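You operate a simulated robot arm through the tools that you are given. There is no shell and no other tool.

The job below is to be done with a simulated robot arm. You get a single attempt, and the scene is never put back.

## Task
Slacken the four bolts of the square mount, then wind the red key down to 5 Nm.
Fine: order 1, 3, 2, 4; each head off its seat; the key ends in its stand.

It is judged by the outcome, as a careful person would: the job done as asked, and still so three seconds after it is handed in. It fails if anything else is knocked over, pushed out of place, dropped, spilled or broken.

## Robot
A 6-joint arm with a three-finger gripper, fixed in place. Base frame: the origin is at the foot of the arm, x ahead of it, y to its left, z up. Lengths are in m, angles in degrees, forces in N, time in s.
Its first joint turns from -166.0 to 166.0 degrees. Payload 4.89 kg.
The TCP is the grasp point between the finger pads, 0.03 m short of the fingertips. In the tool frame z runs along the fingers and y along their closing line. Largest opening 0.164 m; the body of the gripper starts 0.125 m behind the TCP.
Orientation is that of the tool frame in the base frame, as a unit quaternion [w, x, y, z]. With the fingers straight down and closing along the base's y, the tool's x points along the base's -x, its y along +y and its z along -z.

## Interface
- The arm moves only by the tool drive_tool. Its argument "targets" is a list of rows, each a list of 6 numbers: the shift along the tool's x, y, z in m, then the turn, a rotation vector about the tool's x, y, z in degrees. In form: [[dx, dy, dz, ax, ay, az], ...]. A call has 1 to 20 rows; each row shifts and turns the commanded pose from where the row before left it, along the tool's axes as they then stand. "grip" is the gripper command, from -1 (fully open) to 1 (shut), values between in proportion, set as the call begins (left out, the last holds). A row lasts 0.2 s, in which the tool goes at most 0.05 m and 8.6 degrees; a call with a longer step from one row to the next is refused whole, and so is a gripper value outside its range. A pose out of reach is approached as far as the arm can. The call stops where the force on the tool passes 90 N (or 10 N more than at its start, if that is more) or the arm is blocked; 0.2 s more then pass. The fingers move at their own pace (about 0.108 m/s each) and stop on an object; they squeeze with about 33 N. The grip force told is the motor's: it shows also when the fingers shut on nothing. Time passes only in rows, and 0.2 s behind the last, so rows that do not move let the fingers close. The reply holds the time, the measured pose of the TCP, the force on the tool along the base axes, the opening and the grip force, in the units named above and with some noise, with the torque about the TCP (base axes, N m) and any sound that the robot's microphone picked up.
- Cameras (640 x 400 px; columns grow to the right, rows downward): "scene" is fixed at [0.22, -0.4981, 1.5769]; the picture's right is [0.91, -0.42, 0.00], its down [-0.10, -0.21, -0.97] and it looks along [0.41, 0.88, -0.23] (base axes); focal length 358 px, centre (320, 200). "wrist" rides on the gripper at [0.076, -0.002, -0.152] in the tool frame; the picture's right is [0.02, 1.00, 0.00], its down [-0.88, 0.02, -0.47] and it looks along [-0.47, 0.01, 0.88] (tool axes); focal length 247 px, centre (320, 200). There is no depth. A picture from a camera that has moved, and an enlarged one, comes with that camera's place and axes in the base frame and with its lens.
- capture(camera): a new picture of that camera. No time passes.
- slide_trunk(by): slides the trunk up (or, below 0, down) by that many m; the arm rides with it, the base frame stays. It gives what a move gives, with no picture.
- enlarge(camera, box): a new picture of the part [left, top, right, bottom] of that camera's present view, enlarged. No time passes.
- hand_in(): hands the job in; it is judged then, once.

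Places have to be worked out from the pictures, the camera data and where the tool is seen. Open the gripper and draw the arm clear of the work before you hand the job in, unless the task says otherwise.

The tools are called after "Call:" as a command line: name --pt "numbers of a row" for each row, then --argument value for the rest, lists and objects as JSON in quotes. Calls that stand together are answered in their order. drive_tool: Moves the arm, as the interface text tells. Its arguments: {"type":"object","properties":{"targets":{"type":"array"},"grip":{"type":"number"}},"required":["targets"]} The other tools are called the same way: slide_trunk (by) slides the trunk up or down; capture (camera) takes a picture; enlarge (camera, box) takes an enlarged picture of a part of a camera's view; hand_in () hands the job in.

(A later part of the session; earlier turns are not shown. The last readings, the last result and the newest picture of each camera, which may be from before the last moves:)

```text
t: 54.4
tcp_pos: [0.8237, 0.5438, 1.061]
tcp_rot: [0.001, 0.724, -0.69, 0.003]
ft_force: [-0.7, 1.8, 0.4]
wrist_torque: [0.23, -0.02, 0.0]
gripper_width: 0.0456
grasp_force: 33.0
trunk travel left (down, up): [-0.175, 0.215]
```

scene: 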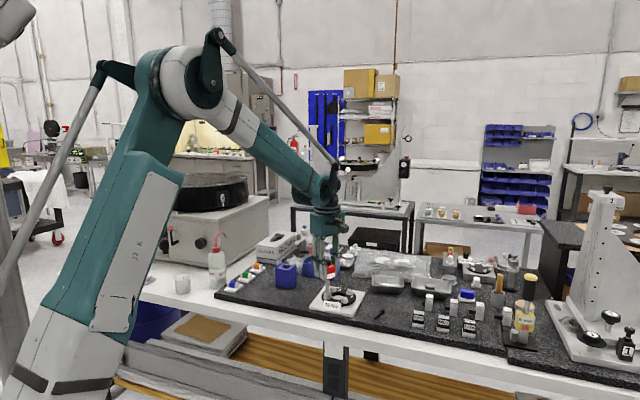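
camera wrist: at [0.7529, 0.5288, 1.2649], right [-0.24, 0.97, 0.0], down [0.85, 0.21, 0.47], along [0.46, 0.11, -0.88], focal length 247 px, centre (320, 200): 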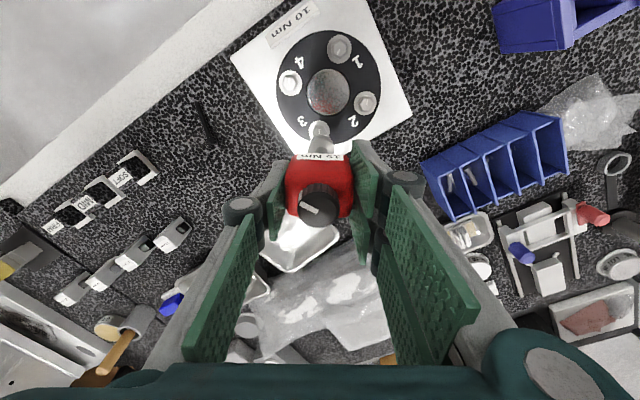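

The side forces stay near zero, so the compensation works. I'll turn another 80°.

Call:
drive_tool --pt "-0.00015 -9e-05 0 0 0 -8" --pt "-0.00015 -9e-05 0 0 0 -8" --pt "-0.00015 -9e-05 0 0 0 -8" --pt "-0.00015 -9e-05 0 0 0 -8" --pt "-0.00015 -9e-05 0 0 0 -8" --pt "-0.00015 -9e-05 0 0 0 -8" --pt "-0.00015 -9e-05 0 0 0 -8" --pt "-0.00015 -9e-05 0 0 0 -8" --pt "-0.00015 -9e-05 0 0 0 -8" --pt "-0.00015 -9e-05 0 0 0 -8" --pt "0 0 0 0 0 0"

Call:
enlarge --camera "scene" --box '[332, 270, 368, 300]'

```text
t: 56.8
tcp_pos: [0.8244, 0.5452, 1.0621]
tcp_rot: [0.001, 0.998, -0.064, 0.001]
ft_force: [-8.1, 2.4, 0.6]
wrist_torque: [0.37, 1.0, -0.04]
gripper_width: 0.0454
grasp_force: 32.9
trunk travel left (down, up): [-0.175, 0.215]
```

```text
13.33 times, centred on (350, 285) of scene
camera zoom: at [0.22, -0.4981, 1.5769], right [0.91, -0.42, 0.0], down [-0.1, -0.21, -0.97], along [0.41, 0.88, -0.23], focal length 4779 px, centre (-80, -933)
```

zoom: 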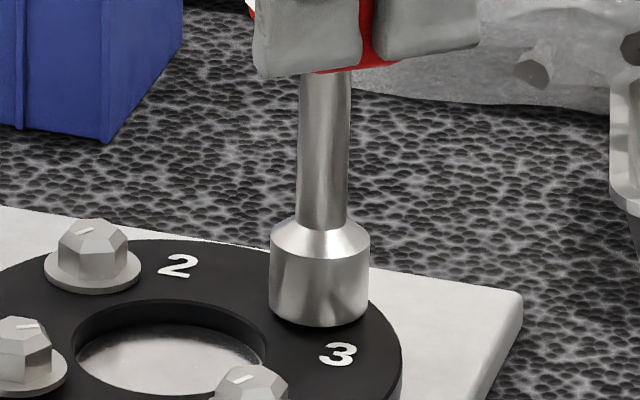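

Bolt 3 has turned about 160° with the key. I'll ease the side force, lift the socket off and check the head.

Call:
drive_tool --pt "-0.0006 0.0001 0 0 0 0" --pt "0 0 -0.004 0 0 0" --pt "0 0 -0.006 0 0 0" --pt "0 0 -0.01 0 0 0" --pt "0 0 -0.02 0 0 0" --pt "0 0 -0.01 0 0 0" --pt "0 0 0 0 0 0"

Call:
enlarge --camera "scene" --box '[332, 270, 368, 300]'

Call:
enlarge --camera "scene" --box '[316, 272, 372, 310]'

```text
t: 58.4
tcp_pos: [0.8245, 0.5453, 1.1112]
tcp_rot: [0.001, 0.998, -0.065, 0.001]
ft_force: [0.4, -0.3, -2.8]
wrist_torque: [0.03, -0.02, -0.01]
gripper_width: 0.0453
grasp_force: 32.9
trunk travel left (down, up): [-0.175, 0.215]
```

```text
13.33 times, centred on (350, 285) of scene
camera zoom: at [0.22, -0.4981, 1.5769], right [0.91, -0.42, 0.0], down [-0.1, -0.21, -0.97], along [0.41, 0.88, -0.23], focal length 4779 px, centre (-80, -933)
```

zoom: 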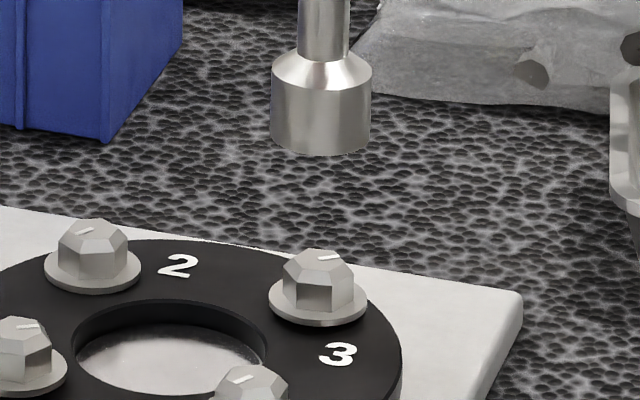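

```text
10.53 times, centred on (344, 291) of scene
camera zoom: at [0.22, -0.4981, 1.5769], right [0.91, -0.42, 0.0], down [-0.1, -0.21, -0.97], along [0.41, 0.88, -0.23], focal length 3773 px, centre (67, -758)
```

zoom: 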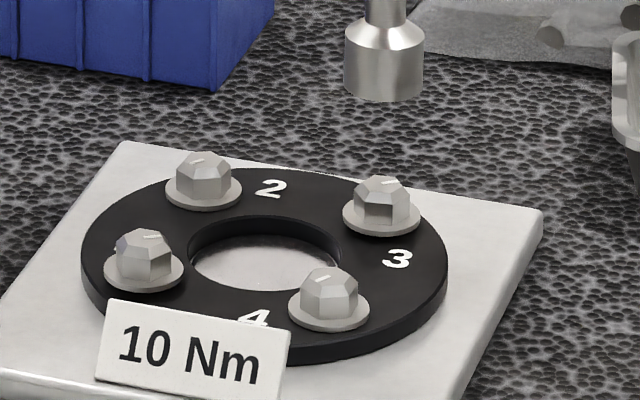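

Bolt 3's mark has swung round and its flange has risen about 2 mm. Next comes bolt 2, so I'll turn back 160° while raised and move over it.

Call:
drive_tool --pt "0 0 0 0 0 8.42" --pt "0 0 0 0 0 8.42" --pt "0 0 0 0 0 8.42" --pt "0 0 0 0 0 8.42" --pt "0 0 0 0 0 8.42" --pt "0 0 0 0 0 8.42" --pt "0 0 0 0 0 8.42" --pt "0 0 0 0 0 8.42" --pt "0 0 0 0 0 8.42" --pt "0 0 0 0 0 8.42" --pt "0 0 0 0 0 8.42" --pt "0 0 0 0 0 8.42" --pt "0 0 0 0 0 8.42" --pt "0 0 0 0 0 8.42" --pt "0 0 0 0 0 8.42" --pt "0 0 0 0 0 8.42" --pt "0 0 0 0 0 8.42" --pt "0 0 0 0 0 8.42" --pt "0 0 0 0 0 8.44" --pt "0 0 0 0 0 0"

Call:
drive_tool --pt "0.0187 0.0271 0 0 0 0" --pt "0.0186 0.0271 0 0 0 0" --pt "0 0 0 0 0 0"

Call:
enlarge --camera "wrist" --box '[296, 110, 344, 156]'

Call:
enlarge --camera "scene" --box '[320, 266, 356, 296]'

```text
t: 62.6
tcp_pos: [0.8243, 0.5455, 1.1109]
tcp_rot: [0.001, -0.109, 0.994, -0.002]
ft_force: [-0.1, 0.5, -3.3]
wrist_torque: [-0.01, 0.01, 0.02]
gripper_width: 0.0454
grasp_force: 33.1
trunk travel left (down, up): [-0.175, 0.215]
```

```text
t: 63.4
tcp_pos: [0.7757, 0.5916, 1.1115]
tcp_rot: [0.001, -0.11, 0.994, -0.001]
ft_force: [-0.3, -0.2, -1.4]
wrist_torque: [-0.05, -0.07, 0.0]
gripper_width: 0.0455
grasp_force: 33.0
trunk travel left (down, up): [-0.175, 0.215]
```

```text
8.70 times, centred on (320, 133) of wrist
camera zoom: at [0.7024, 0.573, 1.2632], right [-0.24, 0.97, 0.0], down [0.85, 0.21, 0.47], along [0.46, 0.11, -0.88], focal length 2148 px, centre (320, 783)
```

zoom: 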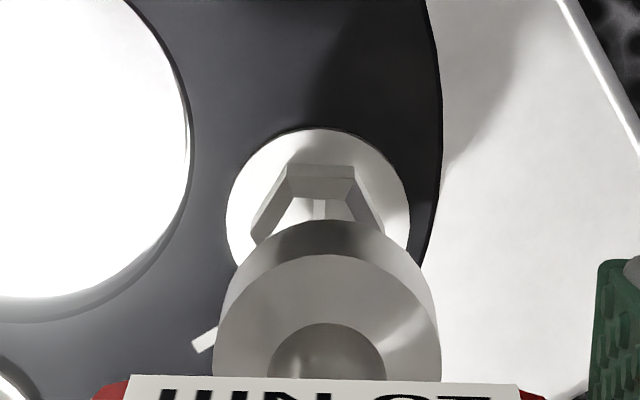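

```text
13.33 times, centred on (338, 281) of scene
camera zoom: at [0.22, -0.4981, 1.5769], right [0.91, -0.42, 0.0], down [-0.1, -0.21, -0.97], along [0.41, 0.88, -0.23], focal length 4779 px, centre (80, -880)
```

zoom: 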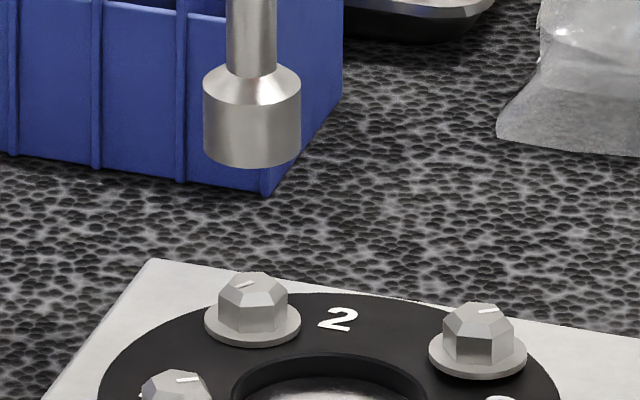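

Bolt 2 is nearly in line: 0.3 mm in −x and 1.3 mm in −y to go, with the rim about 57 mm above the flange. I'll correct and descend 39 mm.

Call:
drive_tool --pt "-0.0003 -0.0013 0.011 0 0 0" --pt "0 0 0.014 0 0 0" --pt "0 0 0.014 0 0 0" --pt "0 0 0 0 0 0" --pt "0 0 0 0 0 0"

Call:
enlarge --camera "wrist" --box '[296, 120, 344, 156]'

Call:
enlarge --camera "scene" --box '[320, 266, 356, 296]'

```text
t: 64.6
tcp_pos: [0.7762, 0.5881, 1.0721]
tcp_rot: [0.001, -0.11, 0.994, -0.002]
ft_force: [0.2, 0.1, -1.2]
wrist_torque: [0.0, 0.0, 0.03]
gripper_width: 0.0457
grasp_force: 32.7
trunk travel left (down, up): [-0.175, 0.215]
```

```text
11.11 times, centred on (320, 138) of wrist
camera zoom: at [0.7026, 0.5705, 1.223], right [-0.24, 0.97, 0.0], down [0.85, 0.21, 0.47], along [0.46, 0.11, -0.88], focal length 2744 px, centre (320, 889)
```

zoom: 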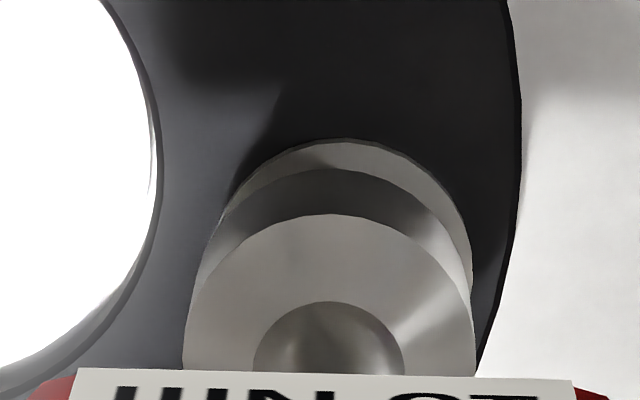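

```text
13.33 times, centred on (338, 281) of scene
camera zoom: at [0.22, -0.4981, 1.5769], right [0.91, -0.42, 0.0], down [-0.1, -0.21, -0.97], along [0.41, 0.88, -0.23], focal length 4779 px, centre (80, -880)
```

zoom: 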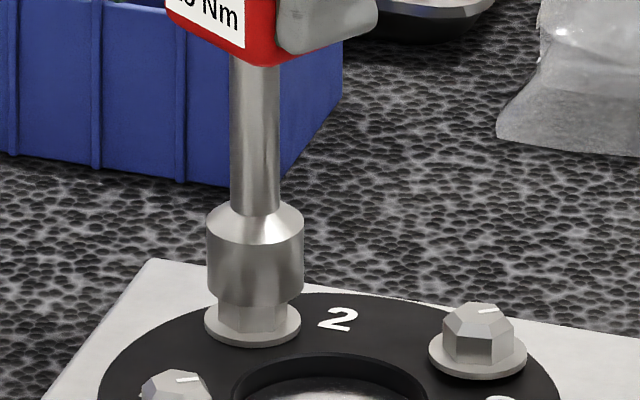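

It's 2 mm above bolt 2's head, and the same small correction as for bolt 3 is called for (−0.6 mm x, +1.2 mm y). Then down gently.

Call:
drive_tool --pt "-0.0006 0.0012 0 0 0 0" --pt "0 0 0.0015 0 0 0" --pt "0 0 0.0015 0 0 0" --pt "0 0 0.0015 0 0 0" --pt "0 0 0 0 0 0"

Call:
drive_tool --pt "0 0 0.001 0 0 0" --pt "0 0 0.001 0 0 0" --pt "0 0 0 0 0 0"

```text
t: 65.8
tcp_pos: [0.7774, 0.5903, 1.0676]
tcp_rot: [0.001, -0.11, 0.994, -0.002]
ft_force: [-0.7, -1.3, -1.5]
wrist_torque: [-0.14, 0.12, -0.04]
gripper_width: 0.0459
grasp_force: 33.0
trunk travel left (down, up): [-0.175, 0.215]
```

```text
t: 66.6
tcp_pos: [0.777, 0.5898, 1.0664]
tcp_rot: [0.001, -0.11, 0.994, -0.002]
ft_force: [-2.7, -4.8, -0.3]
wrist_torque: [-0.64, 0.26, -0.08]
gripper_width: 0.0458
grasp_force: 32.6
trunk travel left (down, up): [-0.175, 0.215]
```

The socket slides over bolt 2's head with only small forces. I'll go the last few millimetres down.

Call:
drive_tool --pt "0 0 0.0015 0 0 0" --pt "0 0 0.0015 0 0 0" --pt "0 0 0.001 0 0 0" --pt "0 0 0 0 0 0"

Call:
enlarge --camera "scene" --box '[320, 266, 356, 296]'

```text
t: 67.6
tcp_pos: [0.7761, 0.5911, 1.061]
tcp_rot: [0.001, -0.11, 0.994, -0.002]
ft_force: [-3.9, -4.3, 0.5]
wrist_torque: [-0.44, 0.36, -0.03]
gripper_width: 0.0456
grasp_force: 32.8
trunk travel left (down, up): [-0.175, 0.215]
```

```text
13.33 times, centred on (338, 281) of scene
camera zoom: at [0.22, -0.4981, 1.5769], right [0.91, -0.42, 0.0], down [-0.1, -0.21, -0.97], along [0.41, 0.88, -0.23], focal length 4779 px, centre (80, -880)
```

zoom: 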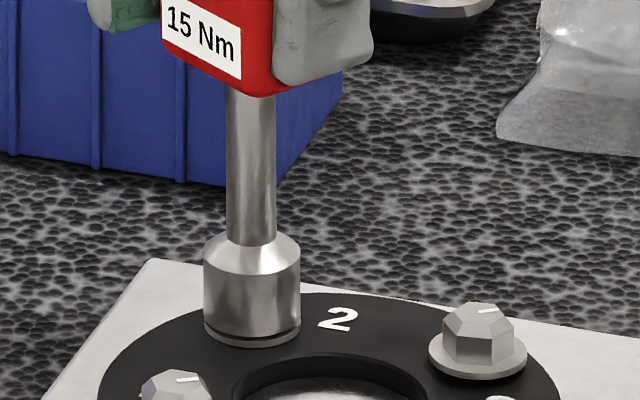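

Seated on bolt 2. I'll turn counter-clockwise 80°, then a further 80°, with the eccentricity compensation.

Call:
drive_tool --pt "0.0002 -0.0003 0 0 0 -8" --pt "-0.00014 -0.00013 0 0 0 -8" --pt "-0.00014 -0.00013 0 0 0 -8" --pt "-0.00014 -0.00013 0 0 0 -8" --pt "-0.00014 -0.00013 0 0 0 -8" --pt "-0.00014 -0.00013 0 0 0 -8" --pt "-0.00014 -0.00013 0 0 0 -8" --pt "-0.00014 -0.00013 0 0 0 -8" --pt "-0.00014 -0.00013 0 0 0 -8" --pt "-0.00014 -0.00013 0 0 0 -8" --pt "0 0 0 0 0 0"

Call:
drive_tool --pt "-0.00014 -0.00013 0 0 0 -8" --pt "-0.00014 -0.00013 0 0 0 -8" --pt "-0.00014 -0.00013 0 0 0 -8" --pt "-0.00014 -0.00013 0 0 0 -8" --pt "-0.00014 -0.00013 0 0 0 -8" --pt "-0.00014 -0.00013 0 0 0 -8" --pt "-0.00014 -0.00013 0 0 0 -8" --pt "-0.00014 -0.00013 0 0 0 -8" --pt "-0.00014 -0.00013 0 0 0 -8" --pt "-0.00014 -0.00013 0 0 0 -8" --pt "0 0 0 0 0 0"

Call:
enlarge --camera "scene" --box '[320, 266, 356, 296]'

```text
t: 70.0
tcp_pos: [0.779, 0.5894, 1.0616]
tcp_rot: [0.001, 0.723, -0.691, 0.002]
ft_force: [-1.5, 3.5, -3.4]
wrist_torque: [0.26, 0.16, -0.02]
gripper_width: 0.0456
grasp_force: 32.8
trunk travel left (down, up): [-0.175, 0.215]
```

```text
t: 72.4
tcp_pos: [0.7777, 0.5904, 1.0613]
tcp_rot: [0.001, 0.998, -0.064, 0.002]
ft_force: [1.7, -3.1, -4.0]
wrist_torque: [-0.23, -0.19, -0.02]
gripper_width: 0.0459
grasp_force: 33.4
trunk travel left (down, up): [-0.175, 0.215]
```

```text
13.33 times, centred on (338, 281) of scene
camera zoom: at [0.22, -0.4981, 1.5769], right [0.91, -0.42, 0.0], down [-0.1, -0.21, -0.97], along [0.41, 0.88, -0.23], focal length 4779 px, centre (80, -880)
```

zoom: 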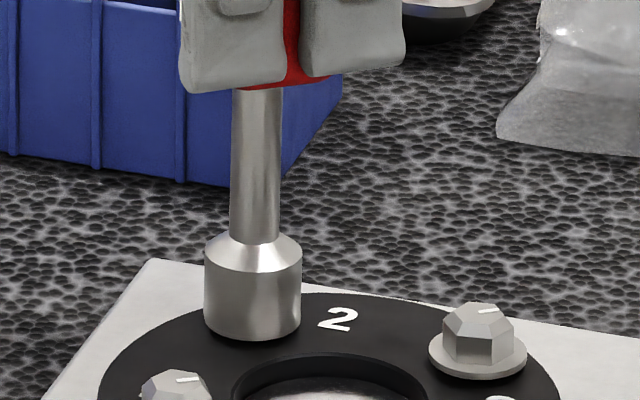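

Bolt 2 has turned with little side force. I'll lift straight off and check its height.

Call:
drive_tool --pt "0 0 -0.004 0 0 0" --pt "0 0 -0.006 0 0 0" --pt "0 0 -0.01 0 0 0" --pt "0 0 -0.02 0 0 0" --pt "0 0 -0.01 0 0 0" --pt "0 0 0 0 0 0"

Call:
enlarge --camera "scene" --box '[320, 266, 356, 296]'

```text
t: 73.8
tcp_pos: [0.7784, 0.5901, 1.112]
tcp_rot: [0.001, 0.998, -0.064, 0.002]
ft_force: [-0.5, 0.0, -2.6]
wrist_torque: [0.0, -0.03, 0.0]
gripper_width: 0.0459
grasp_force: 32.6
trunk travel left (down, up): [-0.175, 0.215]
```

```text
13.33 times, centred on (338, 281) of scene
camera zoom: at [0.22, -0.4981, 1.5769], right [0.91, -0.42, 0.0], down [-0.1, -0.21, -0.97], along [0.41, 0.88, -0.23], focal length 4779 px, centre (80, -880)
```

zoom: 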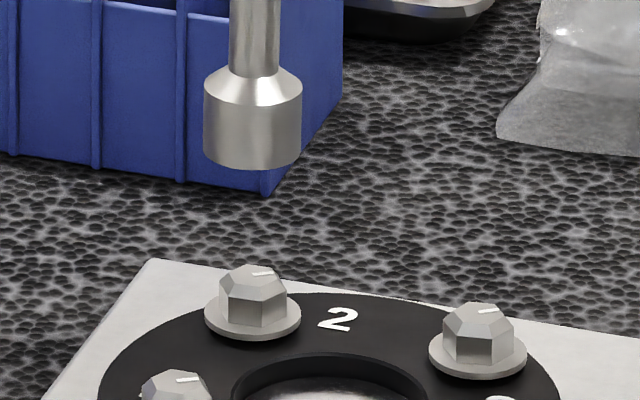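

Bolt 2 has risen by about 2 mm too. Last is bolt 4: I'll turn back 160° while raised and move over to it.

Call:
drive_tool --pt "0 0 0 0 0 8.42" --pt "0 0 0 0 0 8.42" --pt "0 0 0 0 0 8.42" --pt "0 0 0 0 0 8.42" --pt "0 0 0 0 0 8.42" --pt "0 0 0 0 0 8.42" --pt "0 0 0 0 0 8.42" --pt "0 0 0 0 0 8.42" --pt "0 0 0 0 0 8.42" --pt "0 0 0 0 0 8.42" --pt "0 0 0 0 0 8.42" --pt "0 0 0 0 0 8.42" --pt "0 0 0 0 0 8.42" --pt "0 0 0 0 0 8.42" --pt "0 0 0 0 0 8.42" --pt "0 0 0 0 0 8.42" --pt "0 0 0 0 0 8.42" --pt "0 0 0 0 0 8.42" --pt "0 0 0 0 0 8.44" --pt "0 0 0 0 0 0"

Call:
drive_tool --pt "0.0072 -0.03 0 0 0 0" --pt "0.0072 -0.03 0 0 0 0" --pt "0.0072 -0.03 0 0 0 0" --pt "0 0 0 0 0 0"

Call:
enlarge --camera "wrist" --box '[296, 110, 344, 156]'

Call:
enlarge --camera "scene" --box '[328, 274, 364, 304]'

```text
t: 78.0
tcp_pos: [0.7774, 0.5906, 1.1108]
tcp_rot: [0.001, -0.109, 0.994, -0.002]
ft_force: [0.4, 0.8, -2.3]
wrist_torque: [0.01, 0.01, 0.01]
gripper_width: 0.0455
grasp_force: 33.1
trunk travel left (down, up): [-0.175, 0.215]
```

```text
t: 79.0
tcp_pos: [0.7763, 0.4981, 1.112]
tcp_rot: [0.001, -0.11, 0.994, -0.001]
ft_force: [-0.1, -1.7, -3.2]
wrist_torque: [0.12, 0.02, 0.02]
gripper_width: 0.0457
grasp_force: 32.7
trunk travel left (down, up): [-0.175, 0.215]
```

```text
8.70 times, centred on (320, 133) of wrist
camera zoom: at [0.7015, 0.4799, 1.2638], right [-0.24, 0.97, 0.0], down [0.85, 0.21, 0.47], along [0.46, 0.11, -0.88], focal length 2148 px, centre (320, 783)
```

zoom: 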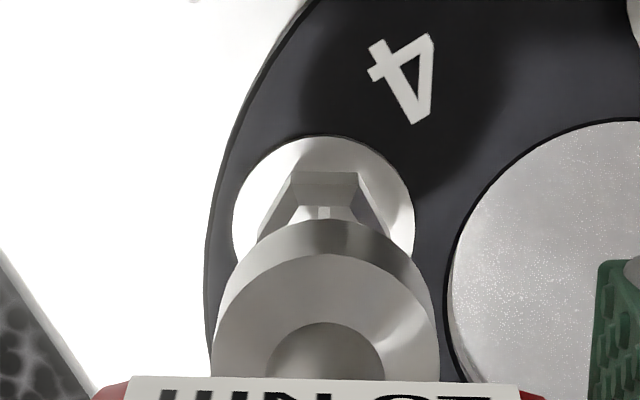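

```text
13.33 times, centred on (346, 289) of scene
camera zoom: at [0.22, -0.4981, 1.5769], right [0.91, -0.42, 0.0], down [-0.1, -0.21, -0.97], along [0.41, 0.88, -0.23], focal length 4779 px, centre (-27, -987)
```

zoom: 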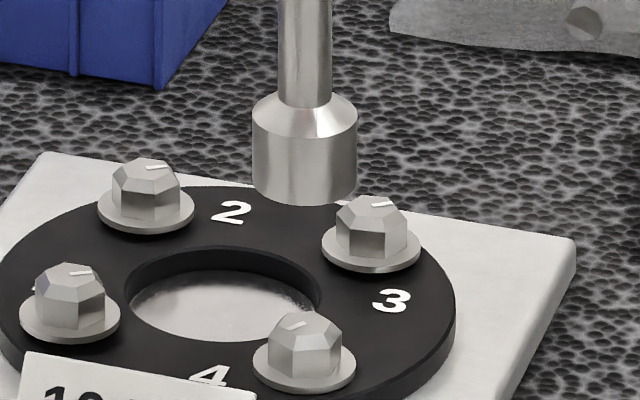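

Bolt 4 is nearly lined up; I'll shift −1.2 mm in x and +0.5 mm in y, and go down 38 mm for a close check.

Call:
drive_tool --pt "-0.0012 0.0005 0.01 0 0 0" --pt "0 0 0.014 0 0 0" --pt "0 0 0.013 0 0 0" --pt "0 0 0 0 0 0" --pt "0 0 0 0 0 0"

Call:
enlarge --camera "wrist" --box '[296, 120, 344, 156]'

Call:
enlarge --camera "scene" --box '[328, 274, 364, 304]'

```text
t: 80.2
tcp_pos: [0.7786, 0.5001, 1.0749]
tcp_rot: [0.001, -0.11, 0.994, -0.002]
ft_force: [0.0, 0.6, -2.4]
wrist_torque: [-0.05, -0.02, -0.04]
gripper_width: 0.0453
grasp_force: 33.4
trunk travel left (down, up): [-0.175, 0.215]
```

```text
11.11 times, centred on (320, 138) of wrist
camera zoom: at [0.7033, 0.4816, 1.2267], right [-0.24, 0.97, 0.0], down [0.85, 0.21, 0.47], along [0.46, 0.11, -0.88], focal length 2744 px, centre (320, 889)
```

zoom: 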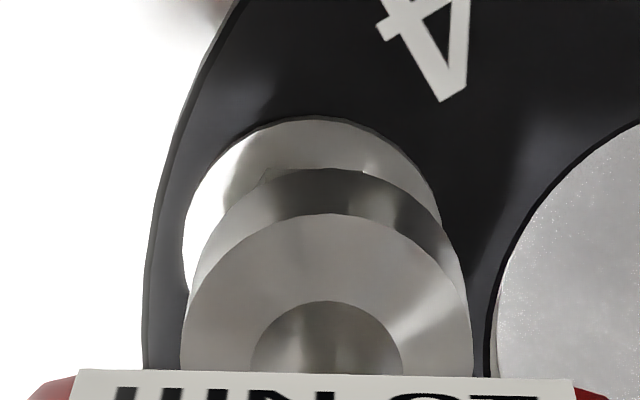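

```text
13.33 times, centred on (346, 289) of scene
camera zoom: at [0.22, -0.4981, 1.5769], right [0.91, -0.42, 0.0], down [-0.1, -0.21, -0.97], along [0.41, 0.88, -0.23], focal length 4779 px, centre (-27, -987)
```

zoom: 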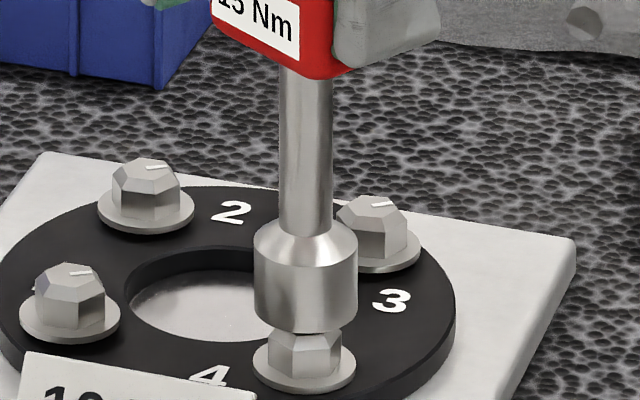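

The close view shows bolt 4 at +0.8 mm x and −1.8 mm y from the key's axis, with the rim 6 mm above the head. I'll correct, go down 3 mm and look again.

Call:
drive_tool --pt "0.0008 -0.0017 0.0015 0 0 0" --pt "0 0 0.0015 0 0 0" --pt "0 0 0 0 0 0" --pt "0 0 0 0 0 0"

Call:
enlarge --camera "wrist" --box '[296, 120, 344, 156]'

Call:
enlarge --camera "scene" --box '[328, 274, 364, 304]'

```text
t: 81.2
tcp_pos: [0.7783, 0.4981, 1.0719]
tcp_rot: [0.0, -0.11, 0.994, -0.001]
ft_force: [-1.4, 0.8, -2.3]
wrist_torque: [0.03, 0.0, 0.01]
gripper_width: 0.0455
grasp_force: 33.2
trunk travel left (down, up): [-0.175, 0.215]
```

```text
11.11 times, centred on (320, 138) of wrist
camera zoom: at [0.7029, 0.4796, 1.2235], right [-0.24, 0.97, 0.0], down [0.85, 0.21, 0.47], along [0.46, 0.11, -0.88], focal length 2744 px, centre (320, 889)
```

zoom: 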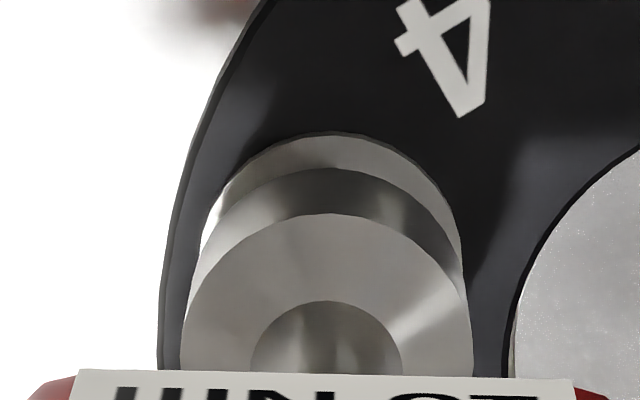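

```text
13.33 times, centred on (346, 289) of scene
camera zoom: at [0.22, -0.4981, 1.5769], right [0.91, -0.42, 0.0], down [-0.1, -0.21, -0.97], along [0.41, 0.88, -0.23], focal length 4779 px, centre (-27, -987)
```

zoom: 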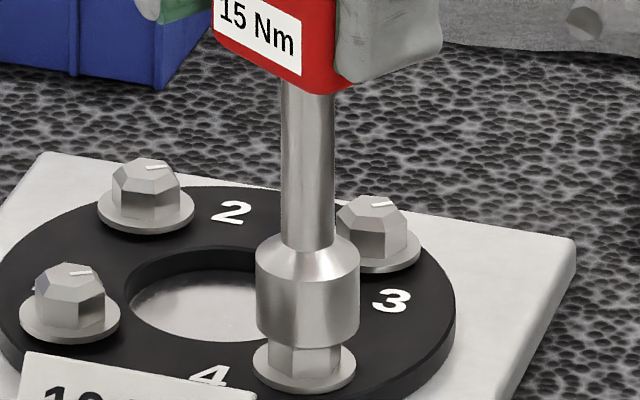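

Aligned within about 0.3 mm. I'll make a tiny shift and go down gently onto bolt 4.

Call:
drive_tool --pt "0.0003 0.0002 0.001 0 0 0" --pt "0 0 0.0015 0 0 0" --pt "0 0 0.0015 0 0 0" --pt "0 0 0.001 0 0 0" --pt "0 0 0 0 0 0"

Call:
drive_tool --pt "0 0 0.001 0 0 0" --pt "0 0 0.001 0 0 0" --pt "0 0 0 0 0 0"

```text
t: 82.4
tcp_pos: [0.7765, 0.4971, 1.0674]
tcp_rot: [0.001, -0.11, 0.994, -0.001]
ft_force: [0.0, 0.1, -3.3]
wrist_torque: [0.01, -0.01, 0.0]
gripper_width: 0.0457
grasp_force: 33.4
trunk travel left (down, up): [-0.175, 0.215]
```

```text
t: 83.2
tcp_pos: [0.7755, 0.4966, 1.0648]
tcp_rot: [0.001, -0.109, 0.994, -0.002]
ft_force: [-0.3, 1.2, -1.3]
wrist_torque: [0.15, 0.11, 0.01]
gripper_width: 0.0455
grasp_force: 32.9
trunk travel left (down, up): [-0.175, 0.215]
```

No resistance, so it's going on. I'll go down the last few millimetres and confirm.

Call:
drive_tool --pt "0 0 0.0015 0 0 0" --pt "0 0 0.0015 0 0 0" --pt "0 0 0.001 0 0 0" --pt "0 0 0 0 0 0"

Call:
enlarge --camera "scene" --box '[328, 274, 364, 304]'

```text
t: 84.2
tcp_pos: [0.7769, 0.4962, 1.0612]
tcp_rot: [0.001, -0.11, 0.994, -0.001]
ft_force: [2.6, 1.7, 2.8]
wrist_torque: [0.13, -0.2, 0.02]
gripper_width: 0.0458
grasp_force: 33.0
trunk travel left (down, up): [-0.175, 0.215]
```

```text
13.33 times, centred on (346, 289) of scene
camera zoom: at [0.22, -0.4981, 1.5769], right [0.91, -0.42, 0.0], down [-0.1, -0.21, -0.97], along [0.41, 0.88, -0.23], focal length 4779 px, centre (-27, -987)
```

zoom: 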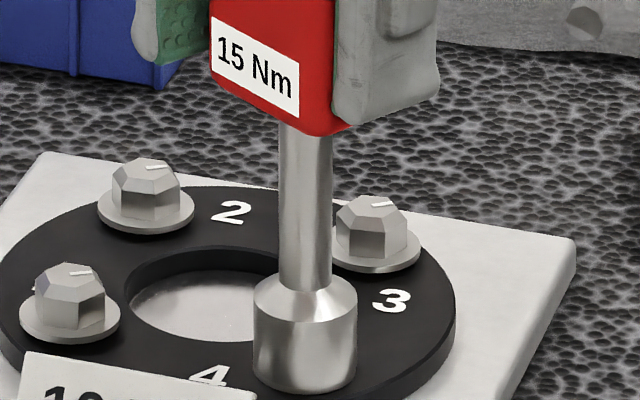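

The rim is almost touching the flange here, so I'll lift 1.5 mm for room and turn bolt 4 counter-clockwise, 80° twice.

Call:
drive_tool --pt "0 0 -0.0015 0 0 0" --pt "-0.00014 -0.00013 0 0 0 -8" --pt "-0.00014 -0.00013 0 0 0 -8" --pt "-0.00014 -0.00013 0 0 0 -8" --pt "-0.00014 -0.00013 0 0 0 -8" --pt "-0.00014 -0.00013 0 0 0 -8" --pt "-0.00014 -0.00013 0 0 0 -8" --pt "-0.00014 -0.00013 0 0 0 -8" --pt "-0.00014 -0.00013 0 0 0 -8" --pt "-0.00014 -0.00013 0 0 0 -8" --pt "-0.00014 -0.00013 0 0 0 -8" --pt "0 0 0 0 0 0"

Call:
drive_tool --pt "-0.00014 -0.00013 0 0 0 -8" --pt "-0.00014 -0.00013 0 0 0 -8" --pt "-0.00014 -0.00013 0 0 0 -8" --pt "-0.00014 -0.00013 0 0 0 -8" --pt "-0.00014 -0.00013 0 0 0 -8" --pt "-0.00014 -0.00013 0 0 0 -8" --pt "-0.00014 -0.00013 0 0 0 -8" --pt "-0.00014 -0.00013 0 0 0 -8" --pt "-0.00014 -0.00013 0 0 0 -8" --pt "-0.00014 -0.00013 0 0 0 -8" --pt "0 0 0 0 0 0"

Call:
enlarge --camera "scene" --box '[328, 274, 364, 304]'

```text
t: 86.8
tcp_pos: [0.779, 0.4982, 1.062]
tcp_rot: [0.001, 0.724, -0.69, 0.001]
ft_force: [-0.8, 1.3, -3.0]
wrist_torque: [0.12, 0.14, -0.02]
gripper_width: 0.0454
grasp_force: 33.0
trunk travel left (down, up): [-0.175, 0.215]
```

```text
t: 89.2
tcp_pos: [0.7784, 0.499, 1.0621]
tcp_rot: [0.002, 0.998, -0.064, 0.001]
ft_force: [2.7, 4.0, -2.9]
wrist_torque: [0.43, -0.24, 0.0]
gripper_width: 0.0459
grasp_force: 33.2
trunk travel left (down, up): [-0.175, 0.215]
```

```text
13.33 times, centred on (346, 289) of scene
camera zoom: at [0.22, -0.4981, 1.5769], right [0.91, -0.42, 0.0], down [-0.1, -0.21, -0.97], along [0.41, 0.88, -0.23], focal length 4779 px, centre (-27, -987)
```

zoom: 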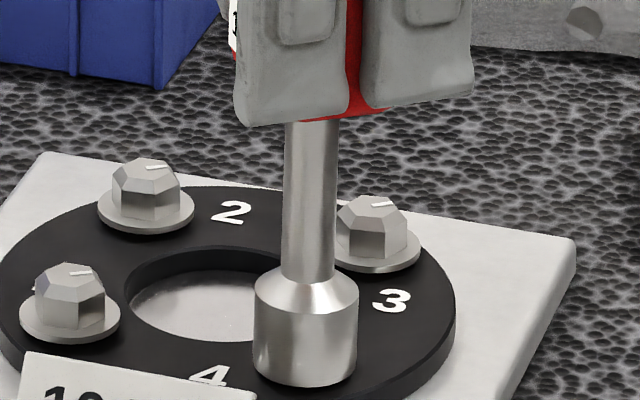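

Bolt 4 has been turned 160° as well. I'll lift straight off, well clear, and inspect all four heads.

Call:
drive_tool --pt "0 0 -0.004 0 0 0" --pt "0 0 -0.006 0 0 0" --pt "0 0 -0.01 0 0 0" --pt "0 0 -0.02 0 0 0" --pt "0 0 -0.03 0 0 0" --pt "0 0 -0.03 0 0 0" --pt "0 0 0 0 0 0"

Call:
enlarge --camera "scene" --box '[328, 274, 364, 304]'

Call:
enlarge --camera "scene" --box '[318, 282, 346, 306]'

Call:
enlarge --camera "scene" --box '[332, 276, 360, 300]'

```text
t: 90.8
tcp_pos: [0.7798, 0.4995, 1.1623]
tcp_rot: [0.001, 0.998, -0.064, 0.001]
ft_force: [-0.4, -0.9, -3.6]
wrist_torque: [0.05, -0.05, 0.0]
gripper_width: 0.0453
grasp_force: 33.0
trunk travel left (down, up): [-0.175, 0.215]
```

```text
13.33 times, centred on (346, 289) of scene
camera zoom: at [0.22, -0.4981, 1.5769], right [0.91, -0.42, 0.0], down [-0.1, -0.21, -0.97], along [0.41, 0.88, -0.23], focal length 4779 px, centre (-27, -987)
```

zoom: 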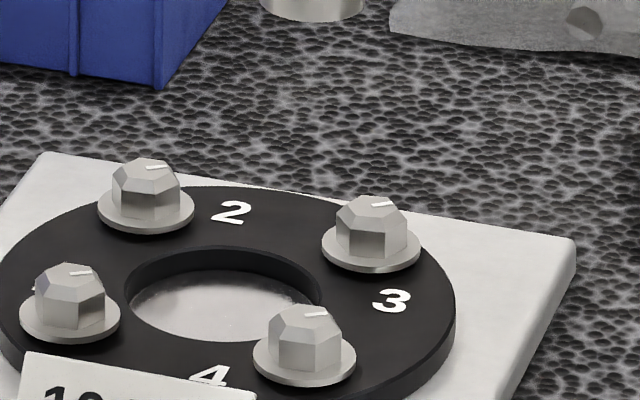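

```text
16.00 times, centred on (332, 294) of scene
camera zoom: at [0.22, -0.4981, 1.5769], right [0.91, -0.42, 0.0], down [-0.1, -0.21, -0.97], along [0.41, 0.88, -0.23], focal length 5734 px, centre (128, -1304)
```

zoom: 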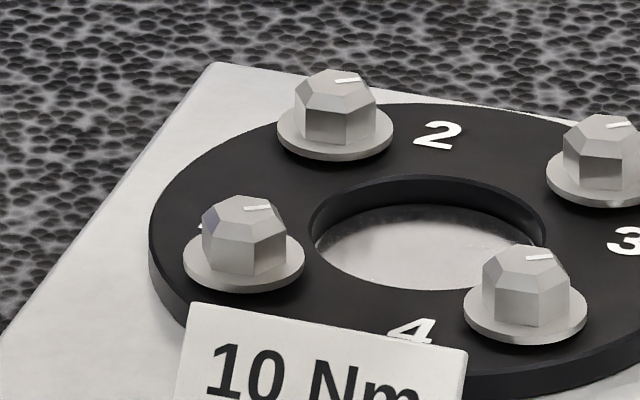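

```text
16.00 times, centred on (346, 288) of scene
camera zoom: at [0.22, -0.4981, 1.5769], right [0.91, -0.42, 0.0], down [-0.1, -0.21, -0.97], along [0.41, 0.88, -0.23], focal length 5734 px, centre (-96, -1208)
```

zoom: 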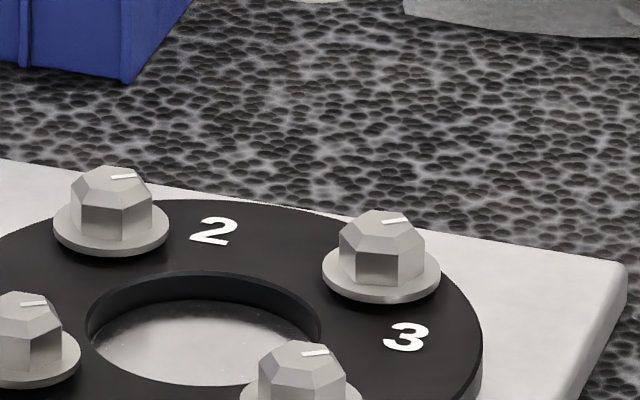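

All four heads have turned and sit about 2 mm higher than before. Now I'll bring the key back to its stand: raise, turn to the original yaw, and move above the stand.

Call:
drive_tool --pt "0 0 -0.03 0 0 0" --pt "0 0 0 0 0 8.5" --pt "0 0 0 0 0 8.5" --pt "0 0 0 0 0 8.5" --pt "0 0 0 0 0 8.5" --pt "0 0 0 0 0 8.5" --pt "0 0 0 0 0 8.5" --pt "0 0 0 0 0 8.5" --pt "0 0 0 0 0 8.5" --pt "0 0 0 0 0 8.5" --pt "0 0 0 0 0 8.5" --pt "0 0 0 0 0 8.5" --pt "0 0 0 0 0 8.5" --pt "0 0 0 0 0 8.5" --pt "0 0 0 0 0 8.5" --pt "0 0 0 0 0 8.5" --pt "0 0 0 0 0 0"

Call:
drive_tool --pt "-0.011 0.0376 0 0 0 0" --pt "-0.011 0.0376 0 0 0 0" --pt "-0.011 0.0376 0 0 0 0" --pt "-0.011 0.0376 0 0 0 0" --pt "-0.011 0.0376 0 0 0 0" --pt "-0.011 0.0376 0 0 0 0" --pt "-0.0107 0.0378 0 0 0 0" --pt "0 0 0 0 0 0"

Call:
enlarge --camera "wrist" --box '[270, 90, 370, 170]'

Call:
enlarge --camera "scene" --box '[256, 216, 320, 290]'

```text
t: 94.4
tcp_pos: [0.7783, 0.5002, 1.193]
tcp_rot: [0.001, -0.383, 0.924, -0.002]
ft_force: [-0.3, 0.6, -2.3]
wrist_torque: [0.01, -0.02, -0.03]
gripper_width: 0.0458
grasp_force: 33.5
trunk travel left (down, up): [-0.175, 0.215]
```

```text
t: 96.2
tcp_pos: [0.6444, 0.7409, 1.1913]
tcp_rot: [0.001, -0.383, 0.924, -0.002]
ft_force: [-0.3, 0.6, -2.4]
wrist_torque: [-0.09, -0.03, 0.04]
gripper_width: 0.0456
grasp_force: 33.1
trunk travel left (down, up): [-0.175, 0.215]
```

```text
5.00 times, centred on (320, 130) of wrist
camera zoom: at [0.5915, 0.6852, 1.3427], right [-0.72, 0.69, 0.0], down [0.61, 0.64, 0.47], along [0.33, 0.34, -0.88], focal length 1235 px, centre (320, 550)
```

zoom: 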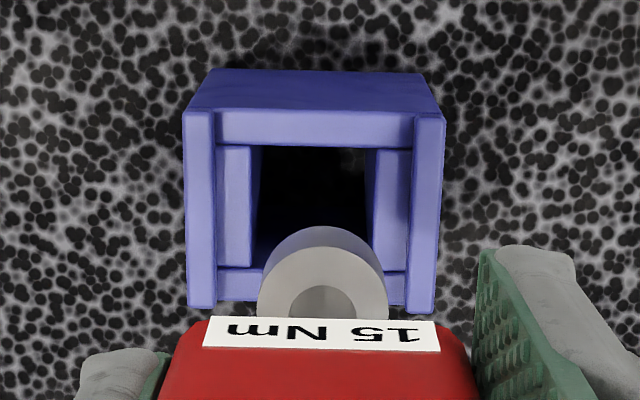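

```text
5.41 times, centred on (288, 253) of scene
camera zoom: at [0.22, -0.4981, 1.5769], right [0.91, -0.42, 0.0], down [-0.1, -0.21, -0.97], along [0.41, 0.88, -0.23], focal length 1937 px, centre (493, -86)
```

zoom: 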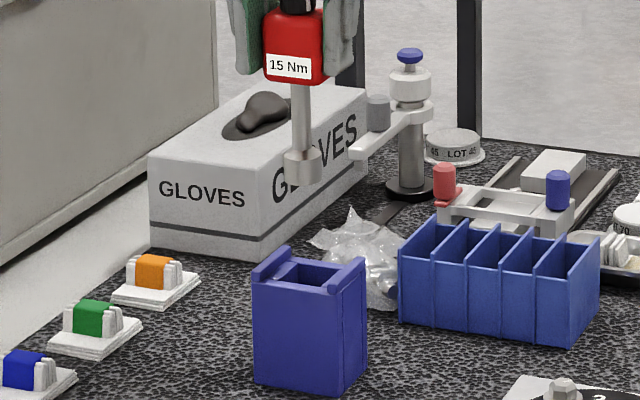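

The stand's hole is about 3 mm in −y from the key's axis. I'll correct that and lower until the socket is just above the stand, then check again.

Call:
drive_tool --pt "0 -0.0028 0.02 0 0 0" --pt "0 0 0.02 0 0 0" --pt "0 0 0.015 0 0 0" --pt "0 0 0 0 0 0" --pt "0 0 0 0 0 0"

Call:
enlarge --camera "wrist" --box '[270, 90, 370, 170]'

Call:
enlarge --camera "scene" --box '[268, 240, 312, 276]'

```text
t: 97.4
tcp_pos: [0.6481, 0.7374, 1.1365]
tcp_rot: [0.0, -0.383, 0.924, -0.002]
ft_force: [-0.5, 0.2, -2.3]
wrist_torque: [-0.01, 0.03, 0.01]
gripper_width: 0.0459
grasp_force: 32.8
trunk travel left (down, up): [-0.175, 0.215]
```

```text
5.00 times, centred on (320, 130) of wrist
camera zoom: at [0.5949, 0.6821, 1.2884], right [-0.72, 0.69, 0.0], down [0.61, 0.64, 0.47], along [0.33, 0.34, -0.88], focal length 1235 px, centre (320, 550)
```

zoom: 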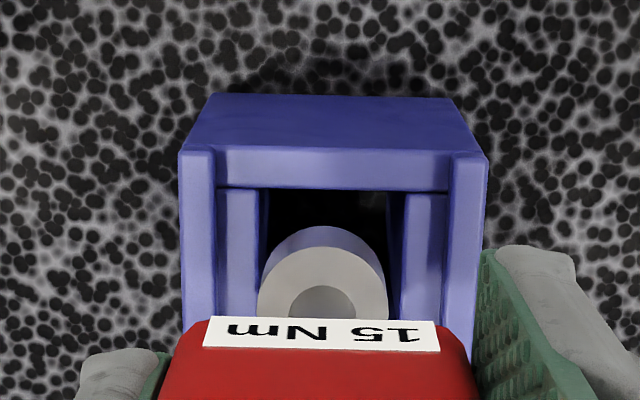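

```text
11.11 times, centred on (290, 258) of scene
camera zoom: at [0.22, -0.4981, 1.5769], right [0.91, -0.42, 0.0], down [-0.1, -0.21, -0.97], along [0.41, 0.88, -0.23], focal length 3982 px, centre (653, -444)
```

zoom: 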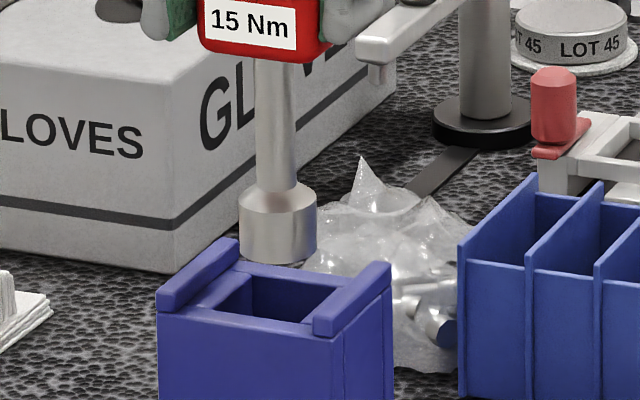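

The socket is 2 cm above the hole with about 1 mm left to correct and 3 mm of clearance all round. I'll shift and lower it into the hole.

Call:
drive_tool --pt "0.0004 0.001 0.01 0 0 0" --pt "0 0 0.01 0 0 0" --pt "0 0 0.01 0 0 0" --pt "0 0 0 0 0 0"

Call:
enlarge --camera "scene" --box '[268, 240, 312, 276]'

Call:
enlarge --camera "wrist" --box '[270, 90, 370, 170]'

```text
t: 98.4
tcp_pos: [0.6465, 0.7376, 1.1059]
tcp_rot: [0.0, -0.382, 0.924, -0.001]
ft_force: [0.3, 0.0, -2.7]
wrist_torque: [0.01, 0.0, -0.04]
gripper_width: 0.0455
grasp_force: 32.8
trunk travel left (down, up): [-0.175, 0.215]
```

```text
11.11 times, centred on (290, 258) of scene
camera zoom: at [0.22, -0.4981, 1.5769], right [0.91, -0.42, 0.0], down [-0.1, -0.21, -0.97], along [0.41, 0.88, -0.23], focal length 3982 px, centre (653, -444)
```

zoom: 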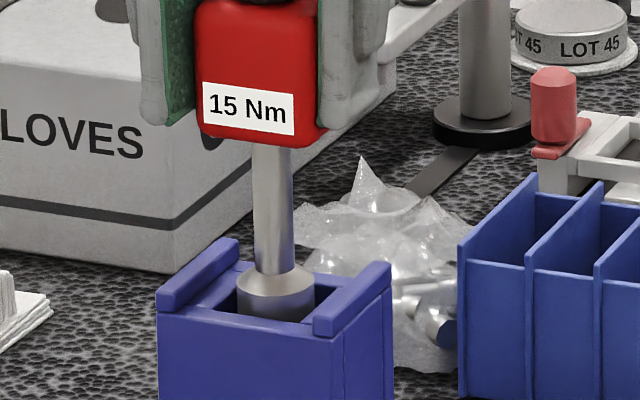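

```text
5.00 times, centred on (320, 130) of wrist
camera zoom: at [0.5937, 0.6827, 1.2576], right [-0.72, 0.69, 0.0], down [0.61, 0.64, 0.47], along [0.33, 0.34, -0.88], focal length 1235 px, centre (320, 550)
```

zoom: 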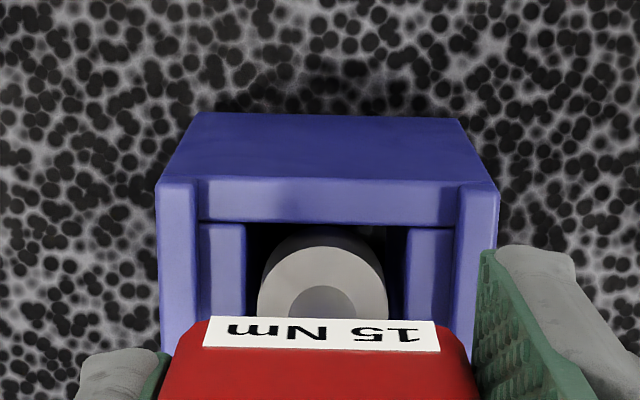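

The socket has entered the hole and the body is centred between the cheeks. Lowering further, then in small steps to the shelf.

Call:
drive_tool --pt "0 0.0004 0.012 0 0 0" --pt "0 0 0.012 0 0 0" --pt "0 0 0.012 0 0 0" --pt "0 0 0.012 0 0 0" --pt "0 0 0 0 0 0"

Call:
enlarge --camera "scene" --box '[268, 240, 312, 276]'

```text
t: 99.6
tcp_pos: [0.6464, 0.7384, 1.0589]
tcp_rot: [0.001, -0.383, 0.924, -0.001]
ft_force: [0.5, 0.3, -3.2]
wrist_torque: [-0.03, 0.05, 0.02]
gripper_width: 0.0454
grasp_force: 33.0
trunk travel left (down, up): [-0.175, 0.215]
```

```text
11.11 times, centred on (290, 258) of scene
camera zoom: at [0.22, -0.4981, 1.5769], right [0.91, -0.42, 0.0], down [-0.1, -0.21, -0.97], along [0.41, 0.88, -0.23], focal length 3982 px, centre (653, -444)
```

zoom: 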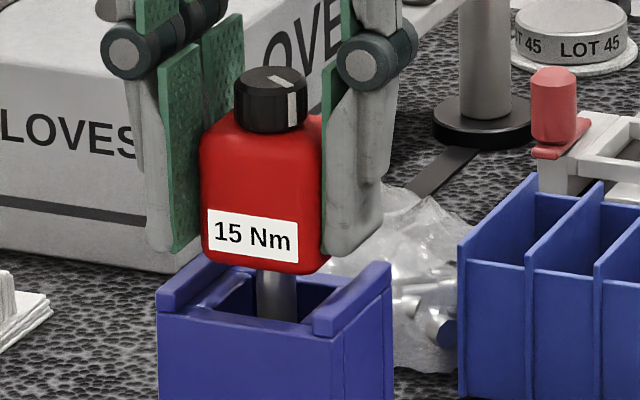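

Everything is lined up, so I'll continue down in small steps until the body meets the shelf.

Call:
drive_tool --pt "0 0 0.003 0 0 0" --pt "0 0 0.003 0 0 0" --pt "0 0 0.003 0 0 0" --pt "0 0 0.002 0 0 0" --pt "0 0 0 0 0 0"

Call:
enlarge --camera "scene" --box '[272, 246, 304, 270]'

```text
t: 100.8
tcp_pos: [0.6462, 0.7385, 1.0479]
tcp_rot: [0.0, -0.383, 0.924, -0.001]
ft_force: [-0.5, 0.6, -2.5]
wrist_torque: [0.06, -0.02, 0.03]
gripper_width: 0.0457
grasp_force: 33.6
trunk travel left (down, up): [-0.175, 0.215]
```

```text
16.00 times, centred on (288, 258) of scene
camera zoom: at [0.22, -0.4981, 1.5769], right [0.91, -0.42, 0.0], down [-0.1, -0.21, -0.97], along [0.41, 0.88, -0.23], focal length 5734 px, centre (832, -728)
```

zoom: 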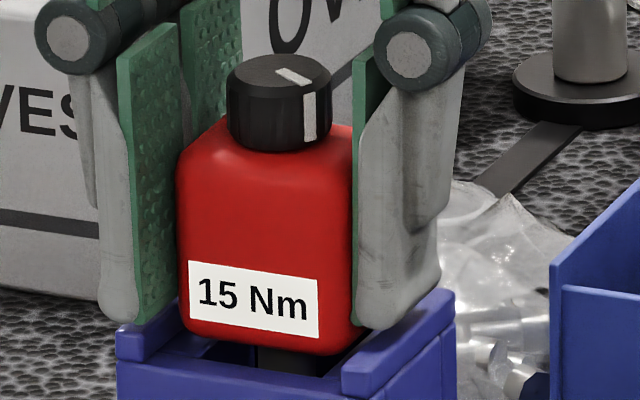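

By comparison with the first picture, the key is about 2 mm above its seat. I'll lower the last bit in 1 mm steps and watch the force.

Call:
drive_tool --pt "0 0 0.001 0 0 0" --pt "0 0 0.001 0 0 0" --pt "0 0 0 0 0 0"

Call:
enlarge --camera "scene" --box '[272, 246, 304, 270]'

```text
t: 101.6
tcp_pos: [0.6469, 0.7385, 1.0453]
tcp_rot: [0.0, -0.383, 0.924, -0.002]
ft_force: [0.1, 1.2, -2.4]
wrist_torque: [0.01, 0.0, 0.03]
gripper_width: 0.0456
grasp_force: 33.0
trunk travel left (down, up): [-0.175, 0.215]
```

```text
16.00 times, centred on (288, 258) of scene
camera zoom: at [0.22, -0.4981, 1.5769], right [0.91, -0.42, 0.0], down [-0.1, -0.21, -0.97], along [0.41, 0.88, -0.23], focal length 5734 px, centre (832, -728)
```

zoom: 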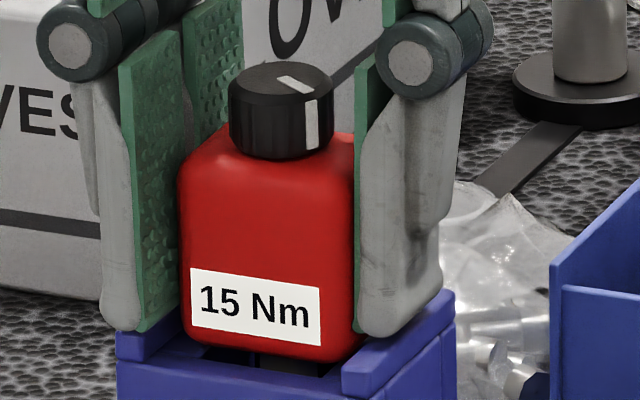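

Nearly down, with no contact force yet. One more millimetre at a time.

Call:
drive_tool --pt "0 0 0.001 0 0 0" --pt "0 0 0 0 0 0"

Call:
drive_tool --pt "0 0 0.001 0 0 0" --pt "0 0 0 0 0 0"

```text
t: 102.2
tcp_pos: [0.6473, 0.7375, 1.0446]
tcp_rot: [0.0, -0.384, 0.923, -0.001]
ft_force: [0.6, 0.9, -2.7]
wrist_torque: [0.0, 0.0, 0.01]
gripper_width: 0.0456
grasp_force: 33.1
trunk travel left (down, up): [-0.175, 0.215]
```

```text
t: 102.8
tcp_pos: [0.6459, 0.7374, 1.0441]
tcp_rot: [0.001, -0.384, 0.923, -0.001]
ft_force: [5.7, 4.1, 8.6]
wrist_torque: [-0.12, -0.23, 0.16]
gripper_width: 0.0454
grasp_force: 32.9
trunk travel left (down, up): [-0.175, 0.215]
```

The body has met the shelf (about 11 N upward). I'll check that it's really seated before letting go.

Call:
enlarge --camera "scene" --box '[272, 246, 304, 270]'

Call:
enlarge --camera "wrist" --box '[270, 100, 370, 220]'

```text
16.00 times, centred on (288, 258) of scene
camera zoom: at [0.22, -0.4981, 1.5769], right [0.91, -0.42, 0.0], down [-0.1, -0.21, -0.97], along [0.41, 0.88, -0.23], focal length 5734 px, centre (832, -728)
```

zoom: 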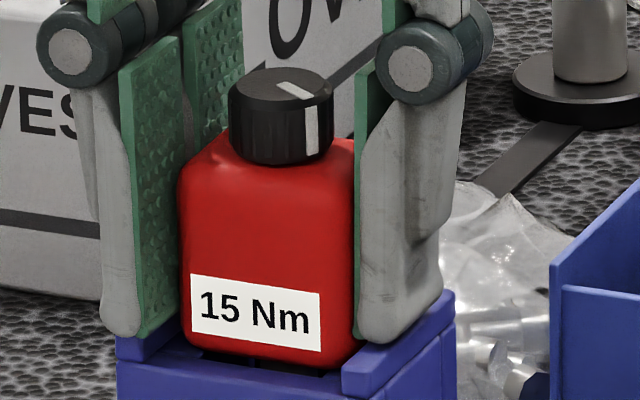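

```text
3.33 times, centred on (320, 160) of wrist
camera zoom: at [0.5937, 0.6825, 1.1954], right [-0.72, 0.69, 0.0], down [0.61, 0.64, 0.47], along [0.33, 0.34, -0.88], focal length 823 px, centre (320, 333)
```

zoom: 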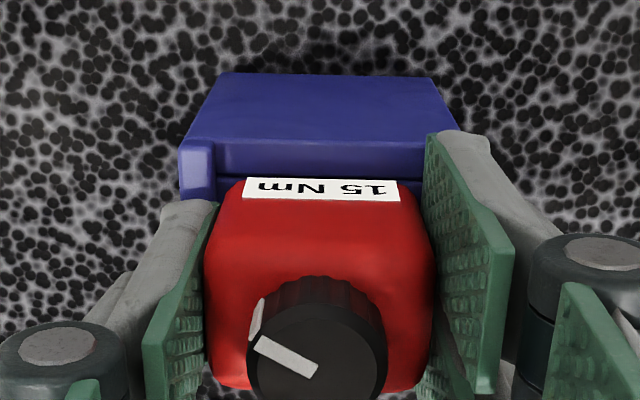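

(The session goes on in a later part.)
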